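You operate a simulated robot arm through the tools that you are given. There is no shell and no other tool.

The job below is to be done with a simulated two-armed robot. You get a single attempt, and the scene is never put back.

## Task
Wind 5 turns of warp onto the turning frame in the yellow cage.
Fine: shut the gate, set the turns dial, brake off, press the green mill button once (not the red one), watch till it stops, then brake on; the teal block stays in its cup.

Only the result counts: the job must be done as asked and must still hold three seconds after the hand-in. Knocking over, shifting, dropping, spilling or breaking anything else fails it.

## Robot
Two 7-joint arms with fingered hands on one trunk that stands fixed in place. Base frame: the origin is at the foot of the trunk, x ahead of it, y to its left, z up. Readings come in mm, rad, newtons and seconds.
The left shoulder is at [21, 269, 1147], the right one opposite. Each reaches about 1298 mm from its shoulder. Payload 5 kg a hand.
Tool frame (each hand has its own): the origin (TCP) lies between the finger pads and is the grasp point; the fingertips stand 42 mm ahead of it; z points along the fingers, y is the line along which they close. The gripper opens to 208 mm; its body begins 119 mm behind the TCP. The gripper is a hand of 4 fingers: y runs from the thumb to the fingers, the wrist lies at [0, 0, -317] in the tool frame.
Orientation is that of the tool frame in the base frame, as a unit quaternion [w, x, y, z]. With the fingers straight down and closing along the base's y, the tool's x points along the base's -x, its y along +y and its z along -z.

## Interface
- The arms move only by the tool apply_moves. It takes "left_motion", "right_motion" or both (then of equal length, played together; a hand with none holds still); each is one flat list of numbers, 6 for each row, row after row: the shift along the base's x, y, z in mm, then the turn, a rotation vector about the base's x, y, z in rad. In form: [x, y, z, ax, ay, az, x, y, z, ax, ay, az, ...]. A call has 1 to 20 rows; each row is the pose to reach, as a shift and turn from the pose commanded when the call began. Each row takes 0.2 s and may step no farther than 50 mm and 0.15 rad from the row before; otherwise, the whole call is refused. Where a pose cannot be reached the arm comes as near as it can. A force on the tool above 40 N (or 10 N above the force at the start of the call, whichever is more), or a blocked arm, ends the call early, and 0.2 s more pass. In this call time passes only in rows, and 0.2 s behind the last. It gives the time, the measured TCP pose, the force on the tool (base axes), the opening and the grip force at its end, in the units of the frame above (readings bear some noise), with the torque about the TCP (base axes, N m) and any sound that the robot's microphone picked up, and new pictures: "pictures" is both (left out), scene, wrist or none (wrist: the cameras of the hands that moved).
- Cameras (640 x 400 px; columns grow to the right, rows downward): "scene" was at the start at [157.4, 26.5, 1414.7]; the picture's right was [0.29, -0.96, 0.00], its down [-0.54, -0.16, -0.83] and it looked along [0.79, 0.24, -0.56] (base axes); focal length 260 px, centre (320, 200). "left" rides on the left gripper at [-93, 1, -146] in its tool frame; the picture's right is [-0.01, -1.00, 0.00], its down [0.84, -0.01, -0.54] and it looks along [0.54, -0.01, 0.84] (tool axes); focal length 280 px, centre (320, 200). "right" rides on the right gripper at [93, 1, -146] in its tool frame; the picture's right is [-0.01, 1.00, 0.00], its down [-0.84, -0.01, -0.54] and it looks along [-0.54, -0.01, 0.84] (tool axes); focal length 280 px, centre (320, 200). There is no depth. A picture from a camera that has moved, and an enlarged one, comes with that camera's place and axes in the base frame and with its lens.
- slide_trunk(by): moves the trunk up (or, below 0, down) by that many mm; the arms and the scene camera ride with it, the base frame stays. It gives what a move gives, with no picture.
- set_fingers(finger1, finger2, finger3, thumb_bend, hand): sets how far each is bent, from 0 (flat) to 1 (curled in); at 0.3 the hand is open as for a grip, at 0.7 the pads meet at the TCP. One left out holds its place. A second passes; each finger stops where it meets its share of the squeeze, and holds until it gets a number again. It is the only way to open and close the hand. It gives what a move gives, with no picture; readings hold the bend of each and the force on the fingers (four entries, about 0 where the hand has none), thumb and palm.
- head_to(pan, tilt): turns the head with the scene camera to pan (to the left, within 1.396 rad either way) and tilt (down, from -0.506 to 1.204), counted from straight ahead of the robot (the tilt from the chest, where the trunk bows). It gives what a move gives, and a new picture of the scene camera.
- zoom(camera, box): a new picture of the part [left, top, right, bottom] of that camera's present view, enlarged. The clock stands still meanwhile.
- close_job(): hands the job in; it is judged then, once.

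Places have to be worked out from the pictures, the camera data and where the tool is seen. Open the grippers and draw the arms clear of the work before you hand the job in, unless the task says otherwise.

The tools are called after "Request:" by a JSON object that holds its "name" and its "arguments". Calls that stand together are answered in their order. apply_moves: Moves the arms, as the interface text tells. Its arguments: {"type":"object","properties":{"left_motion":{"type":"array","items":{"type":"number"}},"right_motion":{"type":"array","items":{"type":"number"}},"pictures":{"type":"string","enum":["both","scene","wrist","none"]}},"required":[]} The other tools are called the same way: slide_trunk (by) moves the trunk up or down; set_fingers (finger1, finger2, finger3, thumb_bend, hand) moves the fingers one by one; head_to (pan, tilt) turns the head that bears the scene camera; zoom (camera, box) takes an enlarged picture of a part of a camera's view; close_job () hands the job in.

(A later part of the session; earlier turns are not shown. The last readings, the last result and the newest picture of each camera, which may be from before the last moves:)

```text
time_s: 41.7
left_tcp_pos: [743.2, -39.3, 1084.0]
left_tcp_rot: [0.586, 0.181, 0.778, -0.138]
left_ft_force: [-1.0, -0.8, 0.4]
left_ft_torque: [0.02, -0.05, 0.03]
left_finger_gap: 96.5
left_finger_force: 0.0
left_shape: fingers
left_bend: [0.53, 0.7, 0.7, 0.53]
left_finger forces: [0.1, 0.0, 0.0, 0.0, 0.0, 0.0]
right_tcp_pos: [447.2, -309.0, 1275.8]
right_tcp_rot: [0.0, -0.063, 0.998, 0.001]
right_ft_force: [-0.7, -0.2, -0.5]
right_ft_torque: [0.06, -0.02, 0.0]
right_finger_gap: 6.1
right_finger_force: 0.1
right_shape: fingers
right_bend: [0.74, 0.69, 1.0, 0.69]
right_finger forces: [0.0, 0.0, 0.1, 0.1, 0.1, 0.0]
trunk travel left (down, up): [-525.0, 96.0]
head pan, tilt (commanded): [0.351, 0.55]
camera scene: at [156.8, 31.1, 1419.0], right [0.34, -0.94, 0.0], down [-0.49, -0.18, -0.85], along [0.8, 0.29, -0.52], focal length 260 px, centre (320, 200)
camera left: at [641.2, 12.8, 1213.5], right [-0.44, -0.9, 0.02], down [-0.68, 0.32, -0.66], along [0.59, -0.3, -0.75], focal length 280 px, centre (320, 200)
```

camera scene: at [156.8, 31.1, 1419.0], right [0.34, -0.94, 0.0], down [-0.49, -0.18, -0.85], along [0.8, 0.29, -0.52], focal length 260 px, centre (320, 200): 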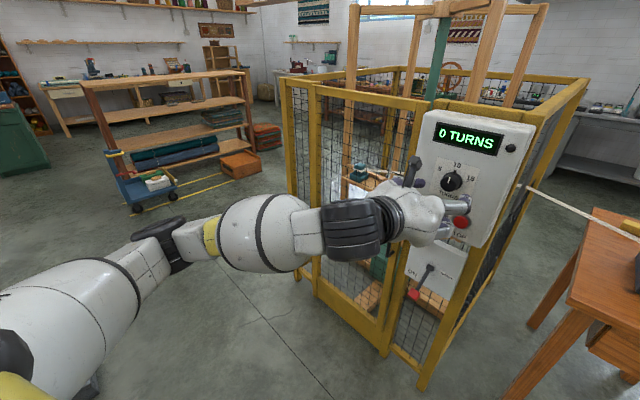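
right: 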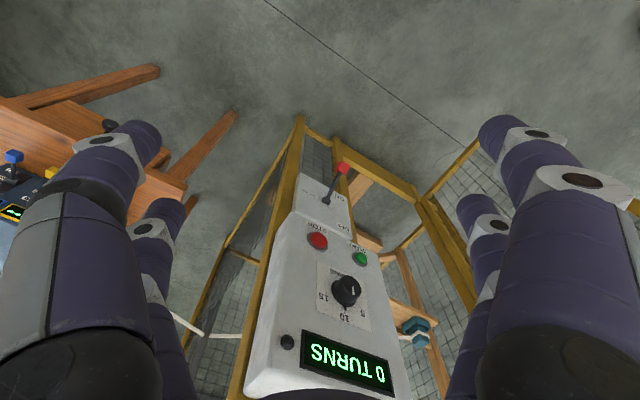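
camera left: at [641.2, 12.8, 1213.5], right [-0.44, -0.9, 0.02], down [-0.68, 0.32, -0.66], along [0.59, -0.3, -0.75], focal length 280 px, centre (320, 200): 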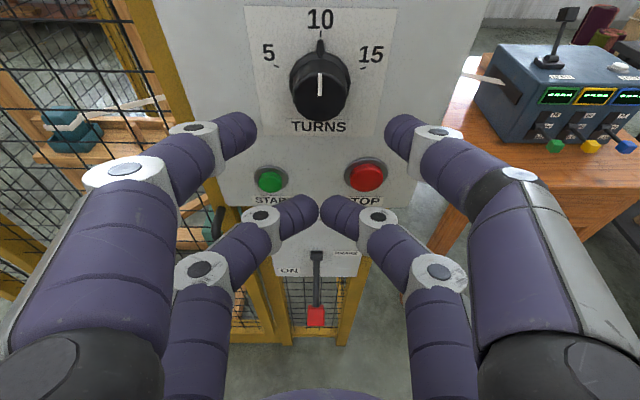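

The knob is centred between the open upper digits in the wrist view. I advance ~42 mm along the approach and look again.

Request:
{"name": "apply_moves", "arguments": {"left_motion": [13, -6.5, -0.5, 0, 0, 0, 26, -13, -1, 0, 0, 0, 38, -19, -1.5, 0, 0, 0], "pictures": "both"}}

Request:
{"name": "zoom", "arguments": {"camera": "scene", "box": [400, 130, 520, 260]}}

```text
time_s: 42.5
left_tcp_pos: [780.9, -55.1, 1081.9]
left_tcp_rot: [0.586, 0.18, 0.778, -0.138]
left_ft_force: [-0.2, -0.5, 0.1]
left_ft_torque: [0.01, 0.01, 0.04]
left_finger_gap: 96.3
left_finger_force: 0.0
left_shape: fingers
left_bend: [0.53, 0.7, 0.7, 0.53]
left_finger forces: [0.1, 0.0, 0.0, 0.1, 0.0, 0.0]
right_tcp_pos: [448.9, -308.4, 1274.4]
right_tcp_rot: [0.0, -0.063, 0.998, 0.0]
right_ft_force: [-0.7, -0.2, -0.7]
right_ft_torque: [0.0, -0.04, -0.01]
right_finger_gap: 5.7
right_finger_force: 0.1
right_shape: fingers
right_bend: [0.74, 0.69, 1.0, 0.69]
right_finger forces: [0.0, 0.1, 0.1, 0.0, 0.0, 0.1]
trunk travel left (down, up): [-525.0, 96.0]
head pan, tilt (commanded): [0.351, 0.55]
camera scene: at [156.9, 31.7, 1419.0], right [0.34, -0.94, 0.0], down [-0.49, -0.18, -0.85], along [0.8, 0.29, -0.52], focal length 260 px, centre (320, 200)
camera left: at [678.5, -4.3, 1211.9], right [-0.44, -0.9, 0.02], down [-0.68, 0.32, -0.66], along [0.59, -0.3, -0.75], focal length 280 px, centre (320, 200)
```

scene: 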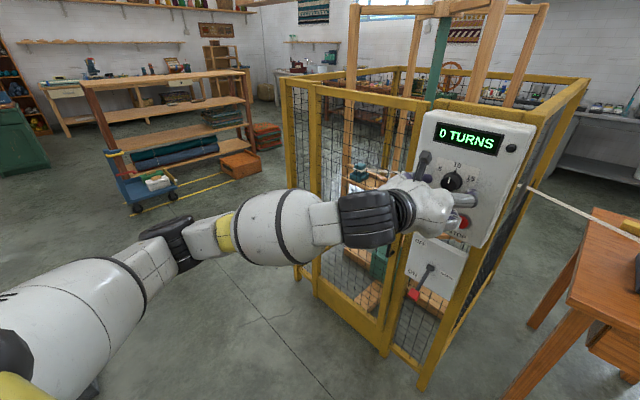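
left: 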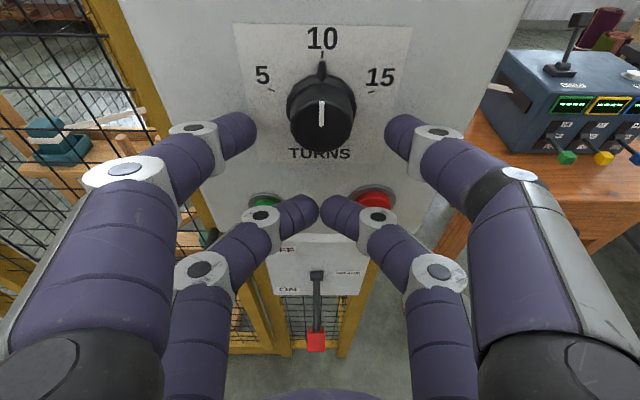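

```text
3.08 times, centred on (460, 195) of scene
camera zoom: at [156.9, 31.7, 1419.0], right [0.34, -0.94, 0.0], down [-0.49, -0.18, -0.85], along [0.8, 0.29, -0.52], focal length 800 px, centre (-111, 215)
```

zoom: 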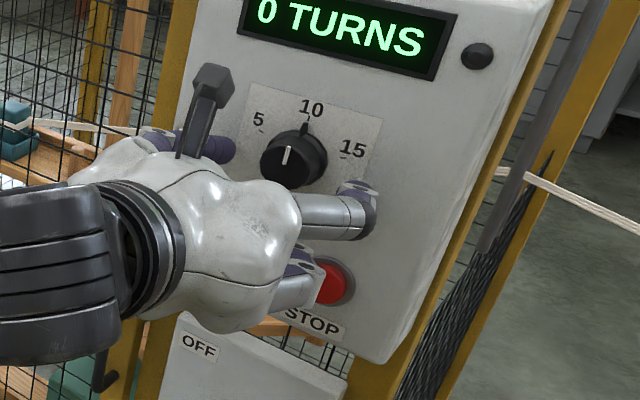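

Clearances look fine (lower digits ~40 mm in front of the buttons). I advance the remaining ~17 mm so the pads straddle the knob.

Request:
{"name": "apply_moves", "arguments": {"left_motion": [5, -2.5, 0, 0, 0, 0, 10, -5, 0, 0, 0, 0, 15, -8, -1, 0, 0, 0], "pictures": "both"}}

Request:
{"name": "zoom", "arguments": {"camera": "scene", "box": [400, 130, 520, 260]}}

Request:
{"name": "zoom", "arguments": {"camera": "left", "box": [200, 20, 440, 220]}}

```text
time_s: 43.2
left_tcp_pos: [787.5, -59.4, 1081.7]
left_tcp_rot: [0.586, 0.18, 0.778, -0.139]
left_ft_force: [-30.6, 16.3, -0.6]
left_ft_torque: [-0.5, -0.59, 1.31]
left_finger_gap: 97.0
left_finger_force: 17.8
left_shape: fingers
left_bend: [0.52, 0.7, 0.7, 0.53]
left_finger forces: [26.9, 0.1, 0.0, 0.0, 7.6, 0.0]
right_tcp_pos: [447.4, -307.8, 1274.8]
right_tcp_rot: [0.0, -0.064, 0.998, 0.0]
right_ft_force: [0.6, -0.8, -0.7]
right_ft_torque: [0.06, 0.1, -0.01]
right_finger_gap: 5.7
right_finger_force: 0.1
right_shape: fingers
right_bend: [0.74, 0.69, 1.0, 0.69]
right_finger forces: [0.1, 0.0, 0.1, 0.0, 0.0, 0.0]
trunk travel left (down, up): [-525.0, 96.0]
head pan, tilt (commanded): [0.351, 0.55]
stopped in row 3 (left hand): the force on the tool passed its limit at 49 N (the readings are from after the stop); the commanded pose is now the measured one
camera scene: at [155.2, 32.7, 1419.2], right [0.34, -0.94, 0.0], down [-0.49, -0.18, -0.85], along [0.8, 0.29, -0.52], focal length 260 px, centre (320, 200)
camera left: at [686.5, -8.2, 1212.0], right [-0.44, -0.9, 0.02], down [-0.68, 0.32, -0.66], along [0.59, -0.3, -0.75], focal length 280 px, centre (320, 200)
```

scene: 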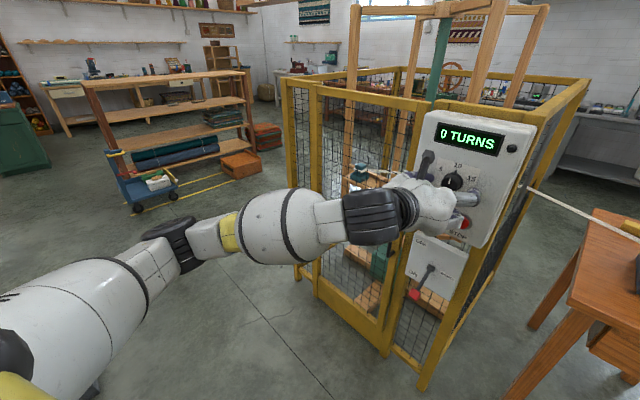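
left: 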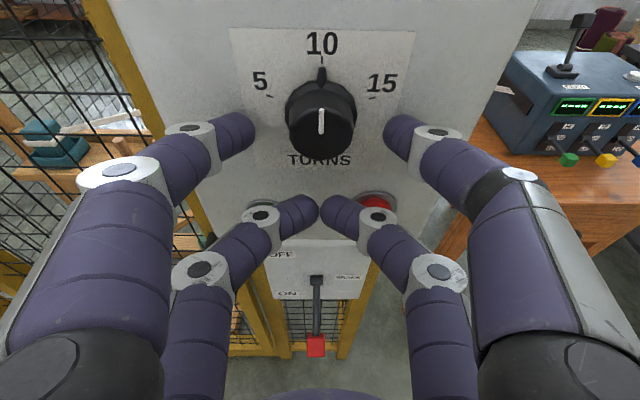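

```text
3.08 times, centred on (460, 195) of scene
camera zoom: at [155.2, 32.7, 1419.2], right [0.34, -0.94, 0.0], down [-0.49, -0.18, -0.85], along [0.8, 0.29, -0.52], focal length 800 px, centre (-111, 215)
```

zoom: 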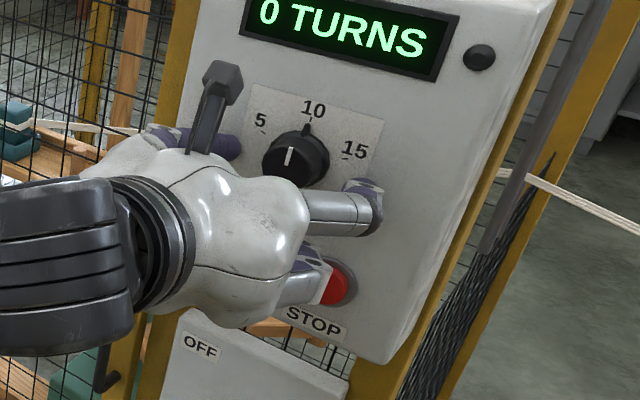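

```text
2.00 times, centred on (320, 120) of left
camera zoom: at [686.5, -8.2, 1212.0], right [-0.44, -0.9, 0.02], down [-0.68, 0.32, -0.66], along [0.59, -0.3, -0.75], focal length 561 px, centre (320, 360)
```

zoom: 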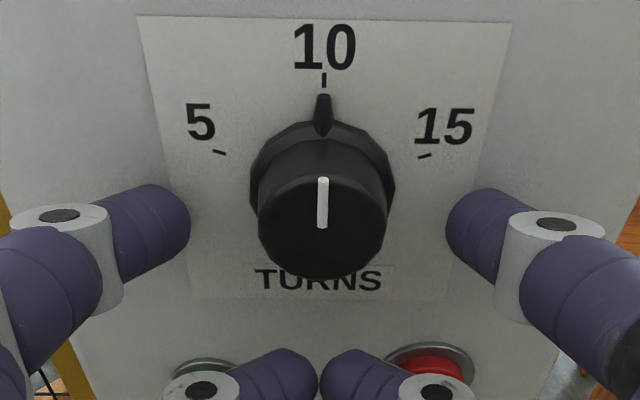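

The open digit tips touched the panel face (they reach ~58 mm ahead when open). I back off ~9 mm, keeping alignment, then close thumb and finger1 partly.

Request:
{"name": "apply_moves", "arguments": {"left_motion": [-4, 2, 0, 0, 0, 0, -8, 4, 0, 0, 0, 0], "pictures": "none"}}

Request:
{"name": "set_fingers", "arguments": {"hand": "left", "finger1": 0.6, "thumb_bend": 0.6}}

Request:
{"name": "zoom", "arguments": {"camera": "left", "box": [200, 20, 440, 220]}}

Request:
{"name": "zoom", "arguments": {"camera": "scene", "box": [400, 130, 520, 260]}}

```text
time_s: 43.8
left_tcp_pos: [782.8, -59.3, 1080.7]
left_tcp_rot: [0.583, 0.181, 0.779, -0.139]
left_ft_force: [-0.1, 0.0, 0.0]
left_ft_torque: [0.01, 0.02, 0.0]
left_finger_gap: 96.9
left_finger_force: 0.1
left_shape: fingers
left_bend: [0.53, 0.7, 0.7, 0.53]
left_finger forces: [0.0, 0.0, 0.2, 0.0, 0.0, 0.0]
right_tcp_pos: [448.2, -307.8, 1276.1]
right_tcp_rot: [0.001, -0.063, 0.998, 0.0]
right_ft_force: [-0.9, -0.9, -0.4]
right_ft_torque: [-0.03, -0.01, -0.03]
right_finger_gap: 6.0
right_finger_force: 0.1
right_shape: fingers
right_bend: [0.74, 0.69, 1.0, 0.69]
right_finger forces: [0.0, 0.0, 0.0, 0.0, 0.1, 0.0]
trunk travel left (down, up): [-525.0, 96.0]
head pan, tilt (commanded): [0.351, 0.55]
```

```text
time_s: 44.8
left_tcp_pos: [783.1, -57.9, 1080.1]
left_tcp_rot: [0.584, 0.181, 0.779, -0.139]
left_ft_force: [-0.5, -0.6, -0.9]
left_ft_torque: [0.0, 0.0, -0.03]
left_finger_gap: 60.5
left_finger_force: 0.1
left_shape: fingers
left_bend: [0.6, 0.7, 0.7, 0.6]
left_finger forces: [0.0, 0.1, 0.0, 0.0, 0.0, 0.1]
right_tcp_pos: [447.5, -308.1, 1274.4]
right_tcp_rot: [0.0, -0.063, 0.998, 0.0]
right_ft_force: [0.1, 0.2, -1.0]
right_ft_torque: [0.01, 0.03, -0.02]
right_finger_gap: 5.9
right_finger_force: 0.1
right_shape: fingers
right_bend: [0.74, 0.69, 1.0, 0.69]
right_finger forces: [0.0, 0.0, 0.0, 0.0, 0.1, 0.0]
trunk travel left (down, up): [-525.0, 96.0]
head pan, tilt (commanded): [0.351, 0.55]
```

```text
2.00 times, centred on (320, 120) of left
camera zoom: at [682.1, -5.9, 1211.1], right [-0.44, -0.9, 0.02], down [-0.68, 0.32, -0.66], along [0.58, -0.3, -0.75], focal length 561 px, centre (320, 360)
```

zoom: 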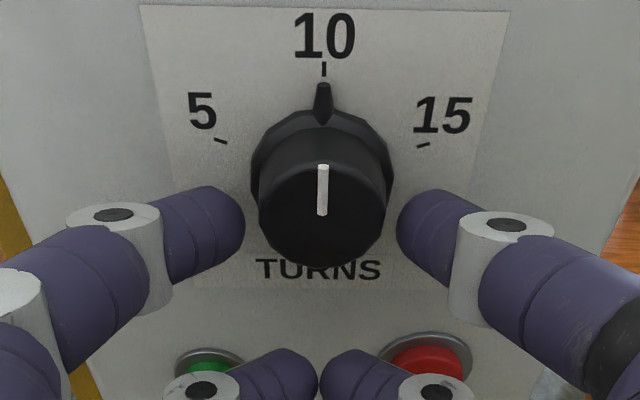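

```text
3.08 times, centred on (460, 195) of scene
camera zoom: at [157.1, 31.8, 1419.0], right [0.34, -0.94, 0.0], down [-0.49, -0.18, -0.85], along [0.8, 0.29, -0.52], focal length 800 px, centre (-111, 215)
```

zoom: 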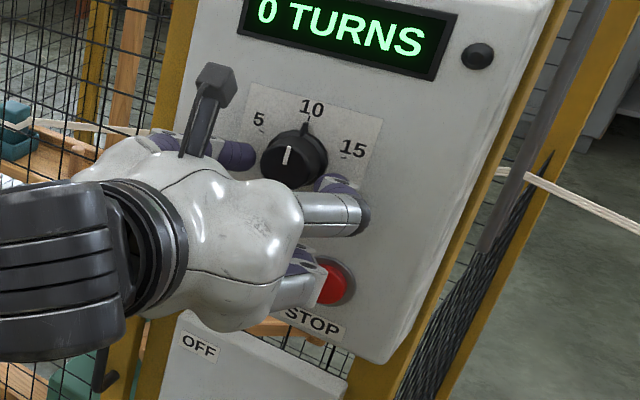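

The knob is between the tips (gap 60 mm). I shift 6 mm up and 6 mm forward to centre the grip, then close onto the knob.

Request:
{"name": "apply_moves", "arguments": {"left_motion": [3, -1.5, 3, 0, 0, 0, 5.4, -2.7, 6, 0, 0, 0], "pictures": "none"}}

Request:
{"name": "set_fingers", "arguments": {"hand": "left", "finger1": 0.67, "thumb_bend": 0.67}}

Request:
{"name": "zoom", "arguments": {"camera": "left", "box": [200, 20, 440, 220]}}

```text
time_s: 45.4
left_tcp_pos: [788.2, -61.3, 1087.2]
left_tcp_rot: [0.583, 0.181, 0.78, -0.138]
left_ft_force: [0.2, 1.0, 0.0]
left_ft_torque: [0.02, 0.0, 0.01]
left_finger_gap: 60.6
left_finger_force: 0.1
left_shape: fingers
left_bend: [0.6, 0.7, 0.7, 0.6]
left_finger forces: [0.0, 0.0, 0.1, 0.0, 0.1, 0.0]
right_tcp_pos: [449.6, -308.8, 1275.1]
right_tcp_rot: [0.0, -0.064, 0.998, 0.001]
right_ft_force: [0.3, 0.6, -0.1]
right_ft_torque: [0.0, -0.01, -0.01]
right_finger_gap: 5.5
right_finger_force: 0.1
right_shape: fingers
right_bend: [0.74, 0.69, 1.0, 0.69]
right_finger forces: [0.0, 0.0, 0.0, 0.1, 0.1, 0.0]
trunk travel left (down, up): [-525.0, 96.0]
head pan, tilt (commanded): [0.351, 0.55]
```

```text
time_s: 46.4
left_tcp_pos: [787.8, -60.4, 1087.3]
left_tcp_rot: [0.584, 0.181, 0.779, -0.139]
left_ft_force: [0.1, -1.7, 0.5]
left_ft_torque: [0.05, 0.0, -0.08]
left_finger_gap: 47.8
left_finger_force: 7.3
left_shape: fingers
left_bend: [0.62, 0.7, 0.7, 0.65]
left_finger forces: [6.9, 0.1, 0.0, 0.1, 8.3, 0.1]
right_tcp_pos: [448.3, -308.6, 1274.8]
right_tcp_rot: [0.0, -0.063, 0.998, 0.001]
right_ft_force: [-0.8, -0.4, -0.1]
right_ft_torque: [0.01, 0.03, -0.01]
right_finger_gap: 5.8
right_finger_force: 0.1
right_shape: fingers
right_bend: [0.74, 0.69, 1.0, 0.69]
right_finger forces: [0.0, 0.0, 0.1, 0.0, 0.0, 0.1]
trunk travel left (down, up): [-525.0, 96.0]
head pan, tilt (commanded): [0.351, 0.55]
```

```text
2.00 times, centred on (320, 120) of left
camera zoom: at [686.4, -9.5, 1217.6], right [-0.44, -0.9, 0.02], down [-0.68, 0.32, -0.66], along [0.58, -0.3, -0.75], focal length 561 px, centre (320, 360)
```

zoom: 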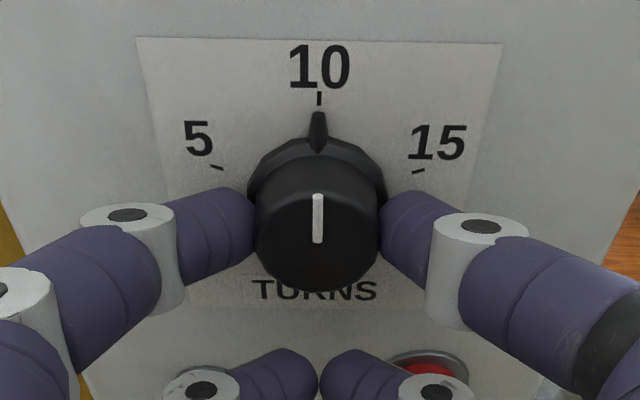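

Knob is held (≈7–8 N each side). I now rotate the hand counter-clockwise about the knob axis, first 0.42 rad as a test of the grip.

Request:
{"name": "apply_moves", "arguments": {"left_motion": [-1.05, -2.11, 0.57, -0.1254, 0.062, 0, -2.04, -4.13, 1.47, -0.2509, 0.124, 0, -2.98, -6.02, 2.67, -0.3763, 0.1861, 0], "pictures": "both"}}

Request:
{"name": "zoom", "arguments": {"camera": "left", "box": [200, 20, 440, 220]}}

Request:
{"name": "zoom", "arguments": {"camera": "scene", "box": [400, 130, 520, 260]}}

```text
time_s: 47.2
left_tcp_pos: [785.7, -66.9, 1087.8]
left_tcp_rot: [0.532, 0.056, 0.79, -0.299]
left_ft_force: [2.2, -5.3, -1.9]
left_ft_torque: [0.12, 0.09, -0.22]
left_finger_gap: 47.3
left_finger_force: 7.1
left_shape: fingers
left_bend: [0.62, 0.7, 0.7, 0.64]
left_finger forces: [5.6, 0.0, 0.0, 0.0, 9.2, 0.1]
right_tcp_pos: [448.6, -308.7, 1275.0]
right_tcp_rot: [0.0, -0.063, 0.998, 0.0]
right_ft_force: [0.4, 0.1, 0.2]
right_ft_torque: [-0.01, -0.04, 0.04]
right_finger_gap: 5.9
right_finger_force: 0.1
right_shape: fingers
right_bend: [0.74, 0.69, 1.0, 0.69]
right_finger forces: [0.0, 0.0, 0.0, 0.0, 0.0, 0.0]
trunk travel left (down, up): [-525.0, 96.0]
head pan, tilt (commanded): [0.351, 0.55]
camera scene: at [157.3, 31.3, 1418.9], right [0.34, -0.94, 0.0], down [-0.49, -0.18, -0.85], along [0.8, 0.29, -0.52], focal length 260 px, centre (320, 200)
camera left: at [706.9, 32.9, 1207.6], right [-0.4, -0.81, 0.43], down [-0.8, 0.08, -0.59], along [0.45, -0.58, -0.68], focal length 280 px, centre (320, 200)
```

scene: 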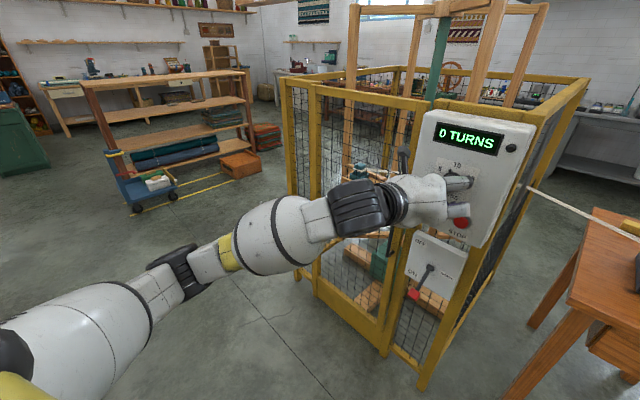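
left: 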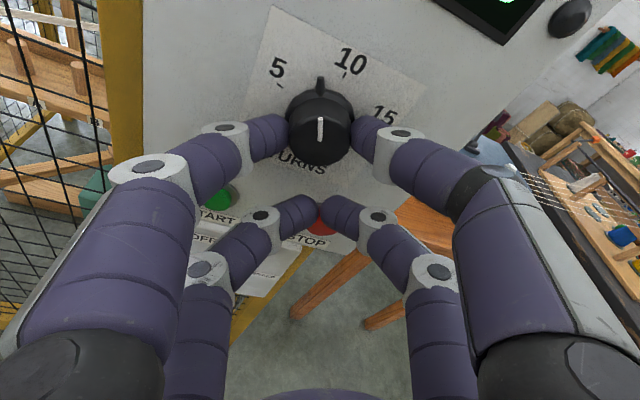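

```text
2.00 times, centred on (320, 120) of left
camera zoom: at [706.9, 32.9, 1207.6], right [-0.4, -0.81, 0.43], down [-0.8, 0.08, -0.59], along [0.45, -0.58, -0.68], focal length 561 px, centre (320, 360)
```

zoom: 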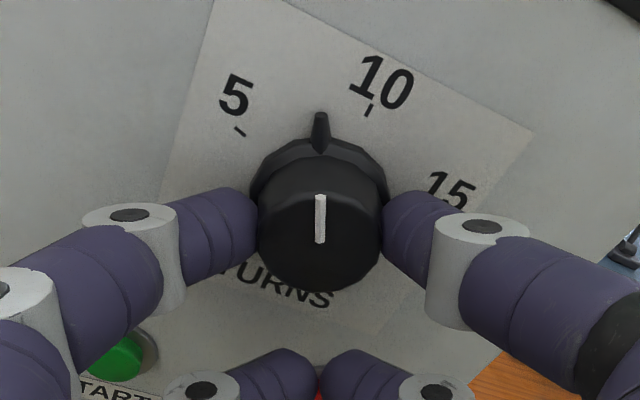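

```text
3.08 times, centred on (460, 195) of scene
camera zoom: at [157.3, 31.3, 1418.9], right [0.34, -0.94, 0.0], down [-0.49, -0.18, -0.85], along [0.8, 0.29, -0.52], focal length 800 px, centre (-111, 215)
```

zoom: 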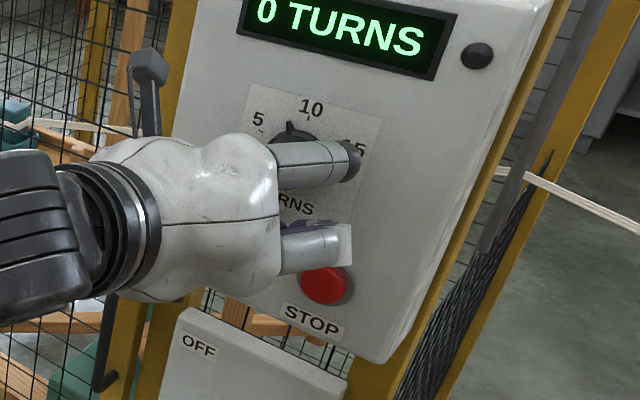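

The knob turns with the hand (pointer now between 5 and 10) with no slip. Continue to about 1.12 rad total and check the pointer.

Request:
{"name": "apply_moves", "arguments": {"left_motion": [-0.85, -1.72, 1.48, -0.1254, 0.062, 0, -1.6, -3.24, 3.22, -0.2509, 0.124, 0, -2.23, -4.53, 5.18, -0.3763, 0.1861, 0, -2.74, -5.56, 7.31, -0.5018, 0.2481, 0, -3.12, -6.31, 9.59, -0.6272, 0.3101, 0], "pictures": "both"}}

Request:
{"name": "zoom", "arguments": {"camera": "left", "box": [200, 20, 440, 220]}}

Request:
{"name": "zoom", "arguments": {"camera": "scene", "box": [400, 130, 520, 260]}}

```text
time_s: 48.4
left_tcp_pos: [782.5, -73.2, 1100.1]
left_tcp_rot: [0.397, -0.158, 0.731, -0.531]
left_ft_force: [-6.6, -4.4, -3.7]
left_ft_torque: [0.04, 0.13, -0.17]
left_finger_gap: 46.8
left_finger_force: 7.8
left_shape: fingers
left_bend: [0.62, 0.7, 0.7, 0.65]
left_finger forces: [8.3, 0.1, 0.1, 0.0, 7.5, 0.0]
right_tcp_pos: [449.1, -307.9, 1275.0]
right_tcp_rot: [0.0, -0.063, 0.998, 0.0]
right_ft_force: [0.2, -0.2, 0.5]
right_ft_torque: [0.03, 0.05, 0.04]
right_finger_gap: 5.8
right_finger_force: 0.0
right_shape: fingers
right_bend: [0.74, 0.69, 1.0, 0.69]
right_finger forces: [0.0, 0.0, 0.0, 0.0, 0.1, 0.0]
trunk travel left (down, up): [-525.0, 96.0]
head pan, tilt (commanded): [0.351, 0.55]
camera scene: at [157.0, 31.4, 1419.0], right [0.34, -0.94, 0.0], down [-0.49, -0.18, -0.85], along [0.8, 0.29, -0.52], focal length 260 px, centre (320, 200)
camera left: at [732.2, 82.6, 1154.4], right [-0.18, -0.38, 0.91], down [-0.94, -0.2, -0.27], along [0.29, -0.9, -0.32], focal length 280 px, centre (320, 200)
```

scene: 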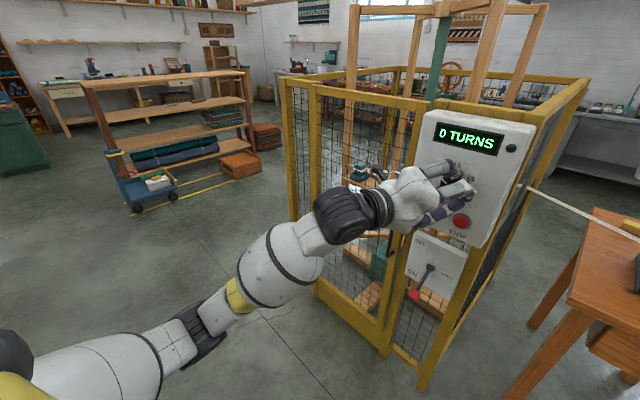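
left: 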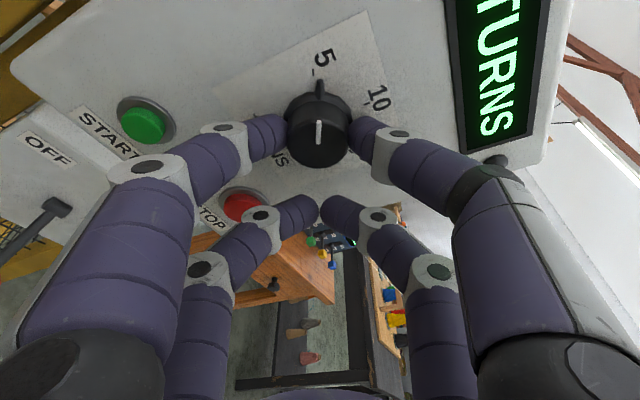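

```text
2.00 times, centred on (320, 120) of left
camera zoom: at [732.2, 82.6, 1154.4], right [-0.18, -0.38, 0.91], down [-0.94, -0.2, -0.27], along [0.29, -0.9, -0.32], focal length 561 px, centre (320, 360)
```

zoom: 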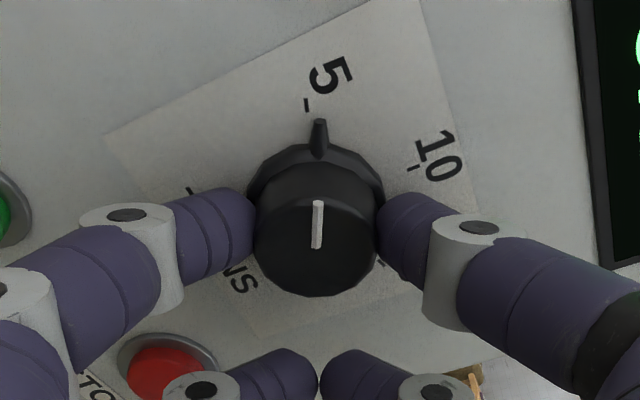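

```text
3.08 times, centred on (460, 195) of scene
camera zoom: at [157.0, 31.4, 1419.0], right [0.34, -0.94, 0.0], down [-0.49, -0.18, -0.85], along [0.8, 0.29, -0.52], focal length 800 px, centre (-111, 215)
```

zoom: 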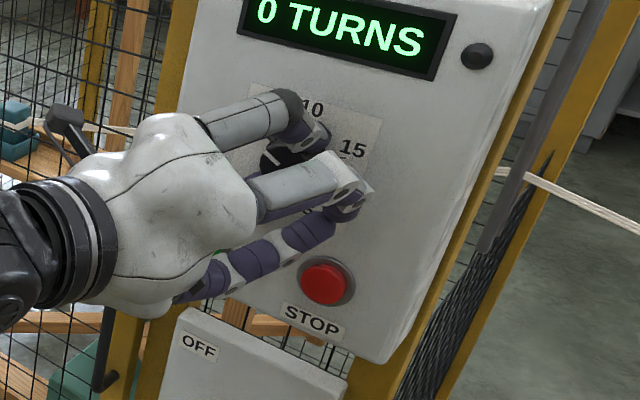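

Pointer is ~6° short of the 5 tick. I rotate another 0.1 rad.

Request:
{"name": "apply_moves", "arguments": {"left_motion": [-0.1, -0.2, 0.85, -0.0448, 0.0222, 0, -0.17, -0.36, 1.69, -0.0896, 0.0443, 0], "pictures": "wrist"}}

Request:
{"name": "zoom", "arguments": {"camera": "left", "box": [240, 40, 400, 140]}}

```text
time_s: 49.0
left_tcp_pos: [781.0, -74.8, 1101.5]
left_tcp_rot: [0.373, -0.188, 0.716, -0.559]
left_ft_force: [-9.1, -3.5, -4.0]
left_ft_torque: [0.01, 0.15, -0.19]
left_finger_gap: 47.2
left_finger_force: 7.6
left_shape: fingers
left_bend: [0.62, 0.7, 0.7, 0.65]
left_finger forces: [8.5, 0.0, 0.1, 0.1, 7.4, 0.1]
right_tcp_pos: [447.2, -307.7, 1275.7]
right_tcp_rot: [0.0, -0.063, 0.998, -0.001]
right_ft_force: [0.2, -0.3, 1.0]
right_ft_torque: [-0.03, 0.01, 0.0]
right_finger_gap: 6.0
right_finger_force: 0.1
right_shape: fingers
right_bend: [0.74, 0.69, 1.0, 0.69]
right_finger forces: [0.0, 0.0, 0.0, 0.0, 0.0, 0.0]
trunk travel left (down, up): [-525.0, 96.0]
head pan, tilt (commanded): [0.351, 0.55]
camera left: at [734.5, 86.6, 1144.2], right [-0.14, -0.29, 0.95], down [-0.95, -0.22, -0.21], along [0.27, -0.93, -0.25], focal length 280 px, centre (320, 200)
```

left: 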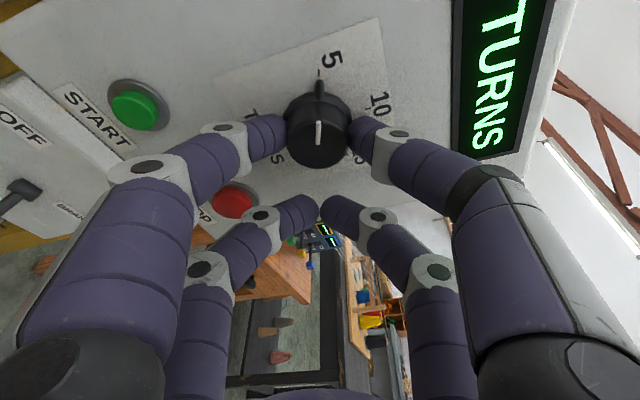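

```text
4.00 times, centred on (320, 90) of left
camera zoom: at [734.5, 86.6, 1144.2], right [-0.14, -0.29, 0.95], down [-0.95, -0.22, -0.21], along [0.27, -0.93, -0.25], focal length 1122 px, centre (320, 640)
```

zoom: 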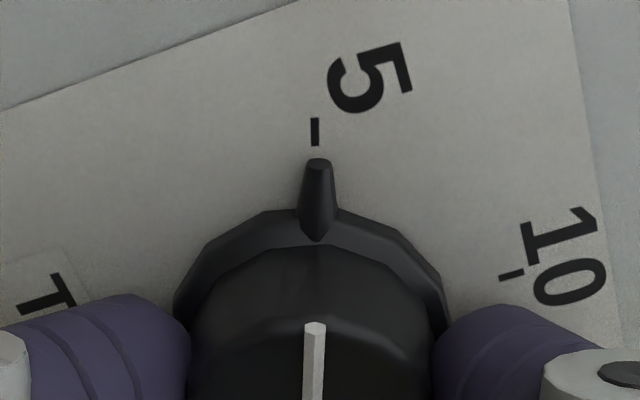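

Pointer is on the 5 tick. I ease back 4 mm, then open the two digits evenly to release the knob.

Request:
{"name": "apply_moves", "arguments": {"left_motion": [-2, 1, 0, 0, 0, 0, -4, 2, 0, 0, 0, 0], "pictures": "none"}}

Request:
{"name": "set_fingers", "arguments": {"hand": "left", "finger1": 0.56, "thumb_bend": 0.58}}

Request:
{"name": "zoom", "arguments": {"camera": "left", "box": [240, 40, 400, 140]}}

```text
time_s: 49.6
left_tcp_pos: [780.2, -70.8, 1100.3]
left_tcp_rot: [0.375, -0.187, 0.715, -0.56]
left_ft_force: [3.7, -3.6, 1.4]
left_ft_torque: [-0.01, -0.01, -0.13]
left_finger_gap: 45.8
left_finger_force: 6.3
left_shape: fingers
left_bend: [0.62, 0.7, 0.7, 0.65]
left_finger forces: [5.5, 0.1, 0.0, 0.0, 6.4, 0.1]
right_tcp_pos: [448.3, -308.8, 1275.8]
right_tcp_rot: [0.0, -0.063, 0.998, 0.0]
right_ft_force: [0.2, -0.3, 0.2]
right_ft_torque: [-0.01, 0.05, 0.0]
right_finger_gap: 6.1
right_finger_force: 0.2
right_shape: fingers
right_bend: [0.74, 0.69, 1.0, 0.69]
right_finger forces: [0.0, 0.1, 0.1, 0.0, 0.1, 0.0]
trunk travel left (down, up): [-525.0, 96.0]
head pan, tilt (commanded): [0.351, 0.55]
```

```text
time_s: 50.6
left_tcp_pos: [778.8, -71.4, 1101.5]
left_tcp_rot: [0.374, -0.186, 0.716, -0.559]
left_ft_force: [-0.3, -0.9, -0.3]
left_ft_torque: [0.01, 0.0, 0.01]
left_finger_gap: 78.0
left_finger_force: 0.0
left_shape: fingers
left_bend: [0.56, 0.7, 0.7, 0.57]
left_finger forces: [0.1, 0.0, 0.0, 0.0, 0.0, 0.1]
right_tcp_pos: [449.3, -308.5, 1275.3]
right_tcp_rot: [0.0, -0.062, 0.998, 0.001]
right_ft_force: [0.3, -0.8, -0.4]
right_ft_torque: [0.02, 0.0, -0.01]
right_finger_gap: 5.7
right_finger_force: 0.0
right_shape: fingers
right_bend: [0.74, 0.69, 1.0, 0.69]
right_finger forces: [0.0, 0.0, 0.0, 0.0, 0.0, 0.0]
trunk travel left (down, up): [-525.0, 96.0]
head pan, tilt (commanded): [0.351, 0.55]
```

```text
4.00 times, centred on (320, 90) of left
camera zoom: at [730.9, 89.6, 1144.0], right [-0.14, -0.29, 0.95], down [-0.95, -0.23, -0.21], along [0.28, -0.93, -0.25], focal length 1122 px, centre (320, 640)
```

zoom: 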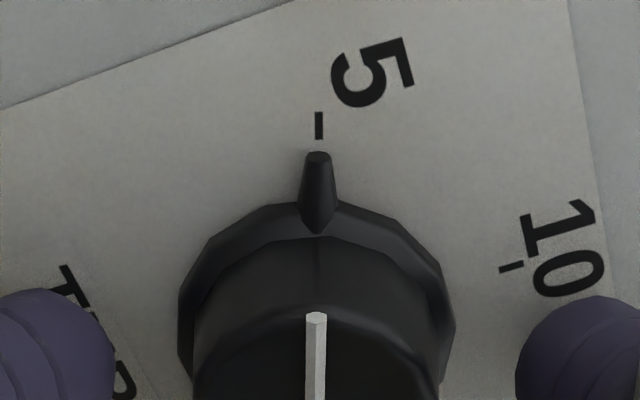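

Released; the pointer stays exactly on 5. I retract from the panel, roll the hand back upright and lower it in front of the brake lever.

Request:
{"name": "apply_moves", "arguments": {"left_motion": [-31, 16, 0, 0, 0, 0, -62, 31, 0, 0, 0, 0, -90, 44, 0, 0, 0, 0, -91, 46, -43, 0.1215, -0.0601, 0, -92, 48, -86, 0.243, -0.1202, 0, -92, 50, -129, 0.3645, -0.1803, 0, -93, 52, -172, 0.486, -0.2404, 0, -94, 54, -215, 0.6075, -0.3005, 0, -95, 56, -258, 0.729, -0.3606, 0, -95, 58, -301, 0.8505, -0.4207, 0, -96, 60, -344, 0.972, -0.4808, 0, -96, 62, -385, 1.0935, -0.5409, 0, -96, 65, -428, 1.0935, -0.5409, 0], "pictures": "both"}}

Request:
{"name": "zoom", "arguments": {"camera": "scene", "box": [400, 100, 540, 300]}}

```text
time_s: 53.4
left_tcp_pos: [684.9, 11.0, 668.8]
left_tcp_rot: [0.587, 0.193, 0.777, -0.122]
left_ft_force: [-0.5, 1.3, 0.4]
left_ft_torque: [-0.02, -0.01, -0.05]
left_finger_gap: 78.6
left_finger_force: 0.0
left_shape: fingers
left_bend: [0.56, 0.7, 0.7, 0.57]
left_finger forces: [0.1, 0.1, 0.0, 0.0, 0.0, 0.0]
left hand out of reach, approached as far as the arm can: row 7, 8, 9, 10, 11, 12
right_tcp_pos: [447.7, -307.4, 1274.6]
right_tcp_rot: [0.0, -0.063, 0.998, 0.001]
right_ft_force: [-0.2, -0.3, -0.1]
right_ft_torque: [-0.02, -0.03, 0.01]
right_finger_gap: 6.0
right_finger_force: 0.1
right_shape: fingers
right_bend: [0.74, 0.69, 1.0, 0.69]
right_finger forces: [0.0, 0.0, 0.0, 0.0, 0.1, 0.1]
trunk travel left (down, up): [-525.0, 96.0]
head pan, tilt (commanded): [0.351, 0.55]
camera scene: at [157.0, 31.8, 1419.0], right [0.34, -0.94, 0.0], down [-0.49, -0.18, -0.85], along [0.8, 0.29, -0.52], focal length 260 px, centre (320, 200)
camera left: at [583.0, 58.9, 799.2], right [-0.44, -0.9, -0.02], down [-0.67, 0.35, -0.66], along [0.6, -0.28, -0.75], focal length 280 px, centre (320, 200)
```

scene: 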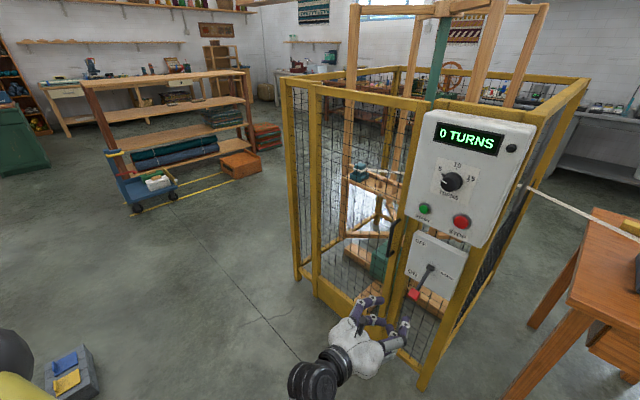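
left: 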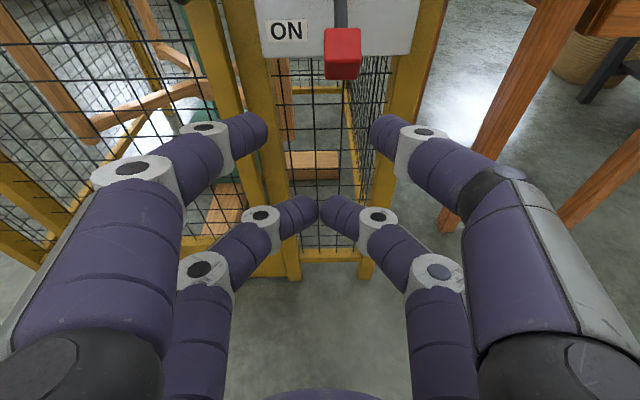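

```text
2.00 times, centred on (470, 200) of scene
camera zoom: at [157.0, 31.8, 1419.0], right [0.34, -0.94, 0.0], down [-0.49, -0.18, -0.85], along [0.8, 0.29, -0.52], focal length 520 px, centre (20, 200)
```

zoom: 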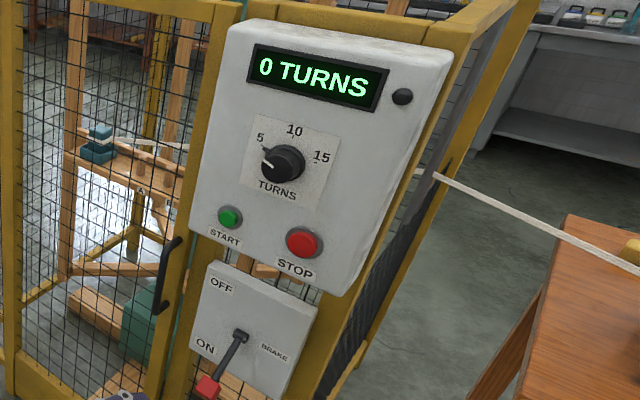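

Dial reads 5 and the gate stays shut. Lever knob triangulates to (806,-67,697); I move the open upper digits toward it, stopping ~25 mm short to check alignment.

Request:
{"name": "apply_moves", "arguments": {"left_motion": [16, -14, 5, 0, 0, 0, 32, -28, 9, 0, 0, 0, 48, -40, 12, 0, 0, 0, 63, -49, 14, 0, 0, 0], "pictures": "wrist"}}

```text
time_s: 54.6
left_tcp_pos: [736.8, -21.2, 643.9]
left_tcp_rot: [0.58, 0.204, 0.778, -0.13]
left_ft_force: [0.0, -0.7, 0.3]
left_ft_torque: [0.01, 0.0, 0.0]
left_finger_gap: 78.7
left_finger_force: 0.0
left_shape: fingers
left_bend: [0.56, 0.7, 0.7, 0.57]
left_finger forces: [0.1, 0.0, 0.0, 0.1, 0.0, 0.1]
left hand out of reach, approached as far as the arm can: row 2, 3, 4
right_tcp_pos: [449.0, -306.7, 1274.2]
right_tcp_rot: [-0.001, -0.063, 0.998, 0.001]
right_ft_force: [0.3, 0.5, -0.1]
right_ft_torque: [-0.04, 0.03, -0.01]
right_finger_gap: 5.8
right_finger_force: 0.1
right_shape: fingers
right_bend: [0.74, 0.69, 1.0, 0.69]
right_finger forces: [0.0, 0.1, 0.0, 0.1, 0.0, 0.0]
trunk travel left (down, up): [-525.0, 96.0]
head pan, tilt (commanded): [0.351, 0.55]
stopped in row 4 (left hand): the arm was blocked; the commanded pose is now the measured one
camera left: at [636.8, 28.5, 775.9], right [-0.47, -0.88, -0.02], down [-0.67, 0.37, -0.65], along [0.58, -0.29, -0.76], focal length 280 px, centre (320, 200)
```

left: 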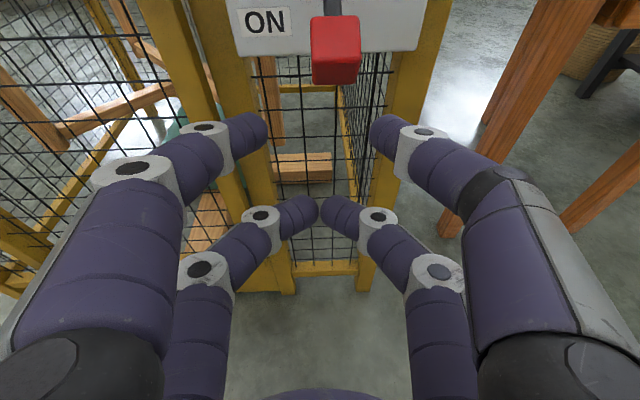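

The arm reports a block/limit at this low pose. I'll look at the arm's configuration before choosing a better trunk height.

Request:
{"name": "head_to", "arguments": {"pan": 0.5, "tilt": 0.9}}

```text
time_s: 55.4
left_tcp_pos: [736.9, -21.9, 644.0]
left_tcp_rot: [0.58, 0.205, 0.778, -0.131]
left_ft_force: [0.4, -0.5, -0.7]
left_ft_torque: [-0.04, -0.01, 0.02]
left_finger_gap: 78.6
left_finger_force: 0.0
left_shape: fingers
left_bend: [0.56, 0.7, 0.7, 0.57]
left_finger forces: [0.0, 0.0, 0.1, 0.0, 0.1, 0.1]
right_tcp_pos: [448.4, -307.5, 1274.0]
right_tcp_rot: [0.0, -0.062, 0.998, 0.0]
right_ft_force: [-0.4, 0.9, 0.0]
right_ft_torque: [-0.02, -0.02, 0.03]
right_finger_gap: 6.1
right_finger_force: 0.0
right_shape: fingers
right_bend: [0.74, 0.69, 1.0, 0.69]
right_finger forces: [0.0, 0.1, 0.1, 0.1, 0.0, 0.1]
trunk travel left (down, up): [-525.0, 96.0]
head pan, tilt (commanded): [0.499, 0.901]
camera scene: at [139.1, 37.0, 1389.7], right [0.48, -0.88, 0.0], down [-0.69, -0.37, -0.62], along [0.55, 0.3, -0.78], focal length 260 px, centre (320, 200)
```

scene: 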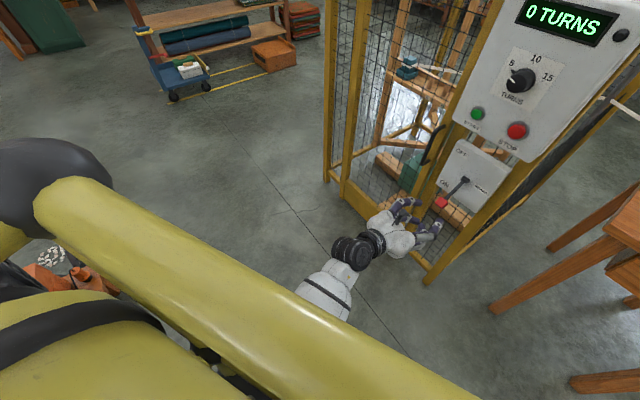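

The forearm is folding under the trunk frame. I'll back the hand off and raise it to the earlier good height (~1080), then lower the whole trunk by 400 mm so the lever sits where the dial was relative to the shoulder.

Request:
{"name": "apply_moves", "arguments": {"left_motion": [-25, 15, 0, 0, 0, 0, -55, 32, 15, 0, 0, 0, -55, 36, 60, 0, 0, 0, -55, 38, 105, 0, 0, 0, -50, 38, 150, 0, 0, 0, -45, 36, 195, 0, 0, 0, -40, 34, 240, 0, 0, 0, -35, 32, 285, 0, 0, 0, -30, 30, 330, 0, 0, 0, -25, 28, 375, 0, 0, 0, -20, 25, 415, 0, 0, 0], "pictures": "both"}}

```text
time_s: 57.7
left_tcp_pos: [726.4, 68.1, 982.9]
left_tcp_rot: [0.587, 0.22, 0.758, -0.178]
left_ft_force: [-0.9, -3.6, 5.8]
left_ft_torque: [0.48, 0.52, 0.45]
left_finger_gap: 78.4
left_finger_force: 0.0
left_shape: fingers
left_bend: [0.56, 0.7, 0.7, 0.57]
left_finger forces: [0.0, 0.0, 0.1, 0.1, 0.0, 0.1]
left hand out of reach, approached as far as the arm can: row 4, 5, 6, 7, 8, 9, 10
right_tcp_pos: [448.7, -310.6, 1274.4]
right_tcp_rot: [0.0, -0.061, 0.998, 0.0]
right_ft_force: [-0.5, 0.3, -1.4]
right_ft_torque: [-0.04, -0.06, 0.02]
right_finger_gap: 6.0
right_finger_force: 0.0
right_shape: fingers
right_bend: [0.74, 0.69, 1.0, 0.69]
right_finger forces: [0.0, 0.0, 0.0, 0.0, 0.0, 0.0]
trunk travel left (down, up): [-525.0, 96.0]
head pan, tilt (commanded): [0.499, 0.901]
stopped in row 11 (left hand): the force on the tool passed its limit at 71 N (the readings are from after the stop); the commanded pose is now the measured one
camera scene: at [138.5, 35.8, 1389.5], right [0.48, -0.88, 0.0], down [-0.69, -0.37, -0.62], along [0.55, 0.3, -0.78], focal length 260 px, centre (320, 200)
camera left: at [628.2, 133.8, 1109.2], right [-0.54, -0.84, 0.03], down [-0.62, 0.38, -0.68], along [0.56, -0.39, -0.73], focal length 280 px, centre (320, 200)
```

scene: 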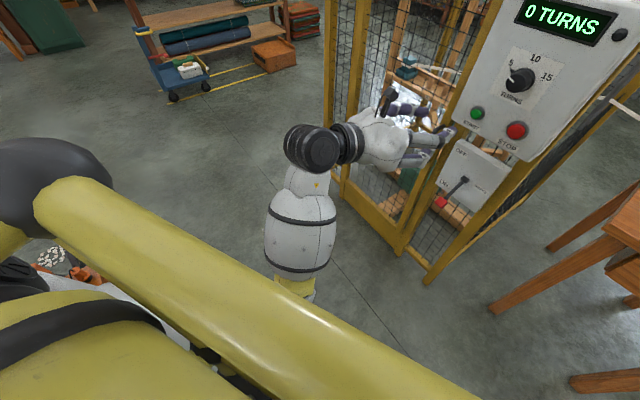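
left: 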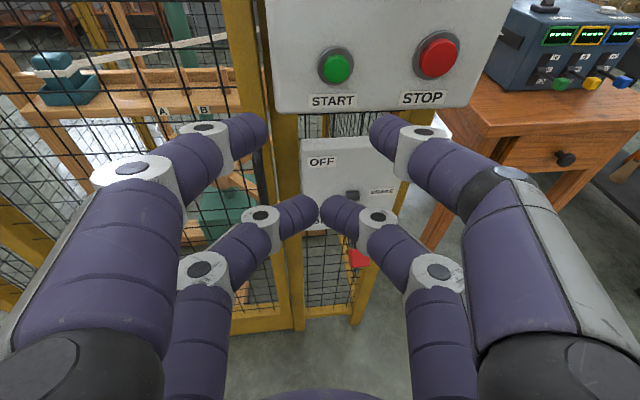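

A force spike occurred in free space (arm swinging out of a limit), nothing is near the hand (250 mm off the cage). I check the scene and move slowly to the earlier good pose.

Request:
{"name": "apply_moves", "arguments": {"left_motion": [-5, -10, 25, 0, 0, 0, -10, -20, 50, 0, 0, 0, -15, -30, 75, 0, 0, 0, -18, -36, 95, 0, 0, 0], "pictures": "none"}}

Request:
{"name": "head_to", "arguments": {"pan": 0.4, "tilt": 0.6}}

Request:
{"name": "zoom", "arguments": {"camera": "scene", "box": [300, 60, 540, 360]}}

```text
time_s: 58.7
left_tcp_pos: [706.6, 32.0, 1077.8]
left_tcp_rot: [0.588, 0.22, 0.758, -0.178]
left_ft_force: [-0.8, 0.1, -0.1]
left_ft_torque: [0.01, 0.03, 0.06]
left_finger_gap: 78.7
left_finger_force: 0.1
left_shape: fingers
left_bend: [0.56, 0.7, 0.7, 0.57]
left_finger forces: [0.0, 0.0, 0.0, 0.1, 0.1, 0.1]
right_tcp_pos: [448.9, -308.9, 1275.2]
right_tcp_rot: [0.001, -0.062, 0.998, 0.0]
right_ft_force: [0.4, -1.0, 0.2]
right_ft_torque: [0.01, -0.04, 0.02]
right_finger_gap: 5.8
right_finger_force: 0.0
right_shape: fingers
right_bend: [0.74, 0.69, 1.0, 0.69]
right_finger forces: [0.0, 0.0, 0.0, 0.0, 0.0, 0.1]
trunk travel left (down, up): [-525.0, 96.0]
head pan, tilt (commanded): [0.499, 0.901]
```

```text
time_s: 59.5
left_tcp_pos: [707.9, 33.0, 1077.6]
left_tcp_rot: [0.589, 0.22, 0.757, -0.178]
left_ft_force: [0.0, 0.1, 0.0]
left_ft_torque: [0.02, 0.0, -0.03]
left_finger_gap: 78.8
left_finger_force: 0.0
left_shape: fingers
left_bend: [0.56, 0.7, 0.7, 0.57]
left_finger forces: [0.0, 0.0, 0.1, 0.1, 0.1, 0.0]
right_tcp_pos: [449.1, -310.0, 1274.4]
right_tcp_rot: [0.0, -0.062, 0.998, 0.001]
right_ft_force: [-0.1, 0.2, 0.3]
right_ft_torque: [-0.03, -0.02, -0.01]
right_finger_gap: 6.1
right_finger_force: 0.1
right_shape: fingers
right_bend: [0.74, 0.69, 1.0, 0.69]
right_finger forces: [0.0, 0.0, 0.0, 0.0, 0.1, 0.0]
trunk travel left (down, up): [-525.0, 96.0]
head pan, tilt (commanded): [0.4, 0.6]
camera scene: at [154.2, 35.3, 1414.4], right [0.39, -0.92, 0.0], down [-0.52, -0.22, -0.82], along [0.76, 0.32, -0.57], focal length 260 px, centre (320, 200)
```

scene: 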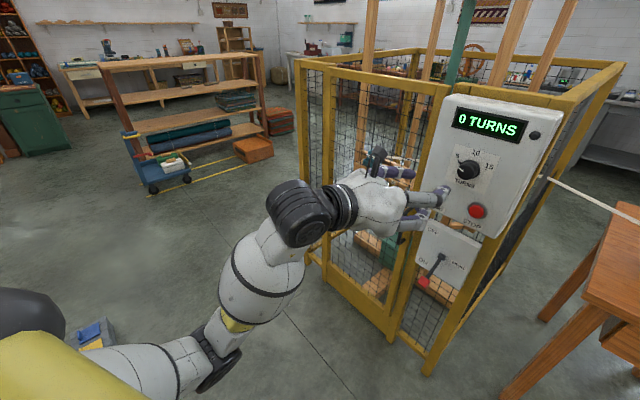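

```text
1.33 times, centred on (420, 210) of scene
camera zoom: at [154.2, 35.3, 1414.4], right [0.39, -0.92, 0.0], down [-0.52, -0.22, -0.82], along [0.76, 0.32, -0.57], focal length 347 px, centre (187, 187)
```

zoom: 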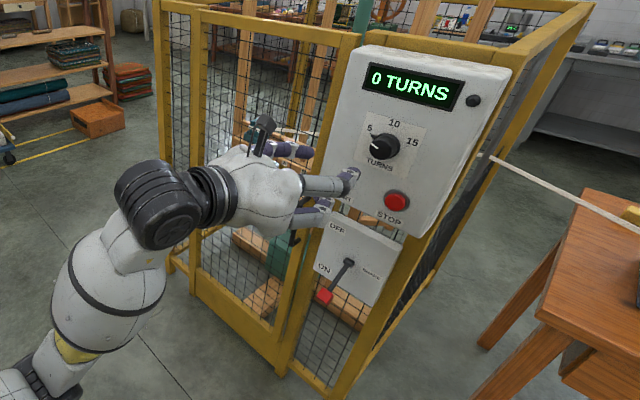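

Everything is unchanged (gate shut, dial 5, brake ON). Now lower the trunk by 400 mm so the hand comes to the lever height in this comfortable arm posture.

Request:
{"name": "slide_trunk", "arguments": {"by": -400}}

Request:
{"name": "head_to", "arguments": {"pan": 0.2, "tilt": 0.3}}

Request:
{"name": "zoom", "arguments": {"camera": "left", "box": [0, 0, 640, 400]}}

```text
time_s: 63.3
left_tcp_pos: [707.7, 32.7, 681.2]
left_tcp_rot: [0.59, 0.22, 0.756, -0.178]
left_ft_force: [-0.2, 0.1, 0.4]
left_ft_torque: [0.01, 0.06, 0.0]
left_finger_gap: 78.3
left_finger_force: 0.0
left_shape: fingers
left_bend: [0.56, 0.7, 0.7, 0.57]
left_finger forces: [0.1, 0.0, 0.0, 0.0, 0.0, 0.0]
right_tcp_pos: [447.8, -309.4, 875.8]
right_tcp_rot: [0.001, -0.062, 0.998, 0.002]
right_ft_force: [-0.9, 0.9, -0.4]
right_ft_torque: [-0.03, -0.04, -0.03]
right_finger_gap: 5.9
right_finger_force: 0.0
right_shape: fingers
right_bend: [0.74, 0.69, 1.0, 0.69]
right_finger forces: [0.0, 0.0, 0.1, 0.0, 0.0, 0.1]
trunk travel left (down, up): [-125.0, 496.0]
head pan, tilt (commanded): [0.4, 0.6]
```

```text
time_s: 64.1
left_tcp_pos: [709.1, 32.5, 679.2]
left_tcp_rot: [0.589, 0.219, 0.757, -0.178]
left_ft_force: [-0.6, -0.4, -0.2]
left_ft_torque: [0.0, 0.01, 0.02]
left_finger_gap: 78.8
left_finger_force: 0.0
left_shape: fingers
left_bend: [0.56, 0.7, 0.7, 0.57]
left_finger forces: [0.1, 0.1, 0.1, 0.0, 0.0, 0.1]
right_tcp_pos: [448.6, -309.5, 875.5]
right_tcp_rot: [0.0, -0.062, 0.998, 0.001]
right_ft_force: [0.4, 0.8, 0.4]
right_ft_torque: [0.02, -0.01, 0.02]
right_finger_gap: 5.6
right_finger_force: 0.1
right_shape: fingers
right_bend: [0.74, 0.69, 1.0, 0.69]
right_finger forces: [0.1, 0.0, 0.0, 0.0, 0.1, 0.0]
trunk travel left (down, up): [-125.0, 496.0]
head pan, tilt (commanded): [0.201, 0.3]
camera scene: at [282.3, 19.6, 1015.8], right [0.2, -0.98, 0.0], down [-0.29, -0.06, -0.96], along [0.94, 0.19, -0.3], focal length 260 px, centre (320, 200)
```

scene: 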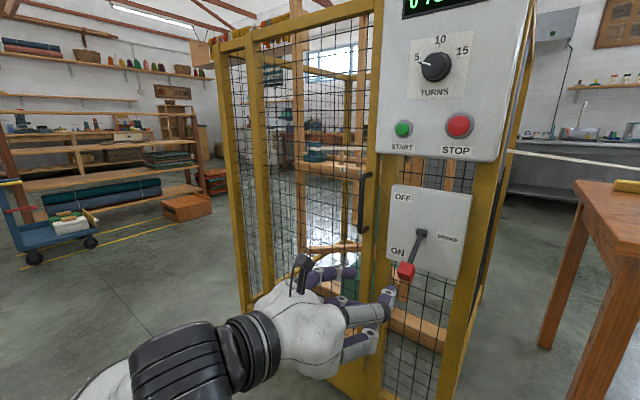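

```text
1.00 times, centred on (320, 200) of left (not enlarged: the box is as wide or as high as the picture)
camera zoom: at [610.5, 99.3, 805.7], right [-0.54, -0.84, 0.02], down [-0.62, 0.38, -0.69], along [0.57, -0.39, -0.73], focal length 280 px, centre (320, 200)
```

zoom: 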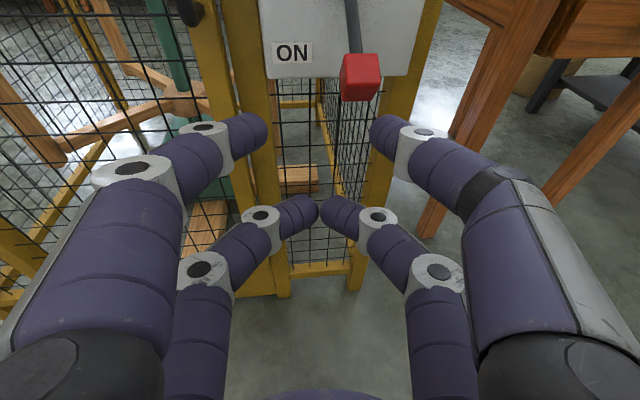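

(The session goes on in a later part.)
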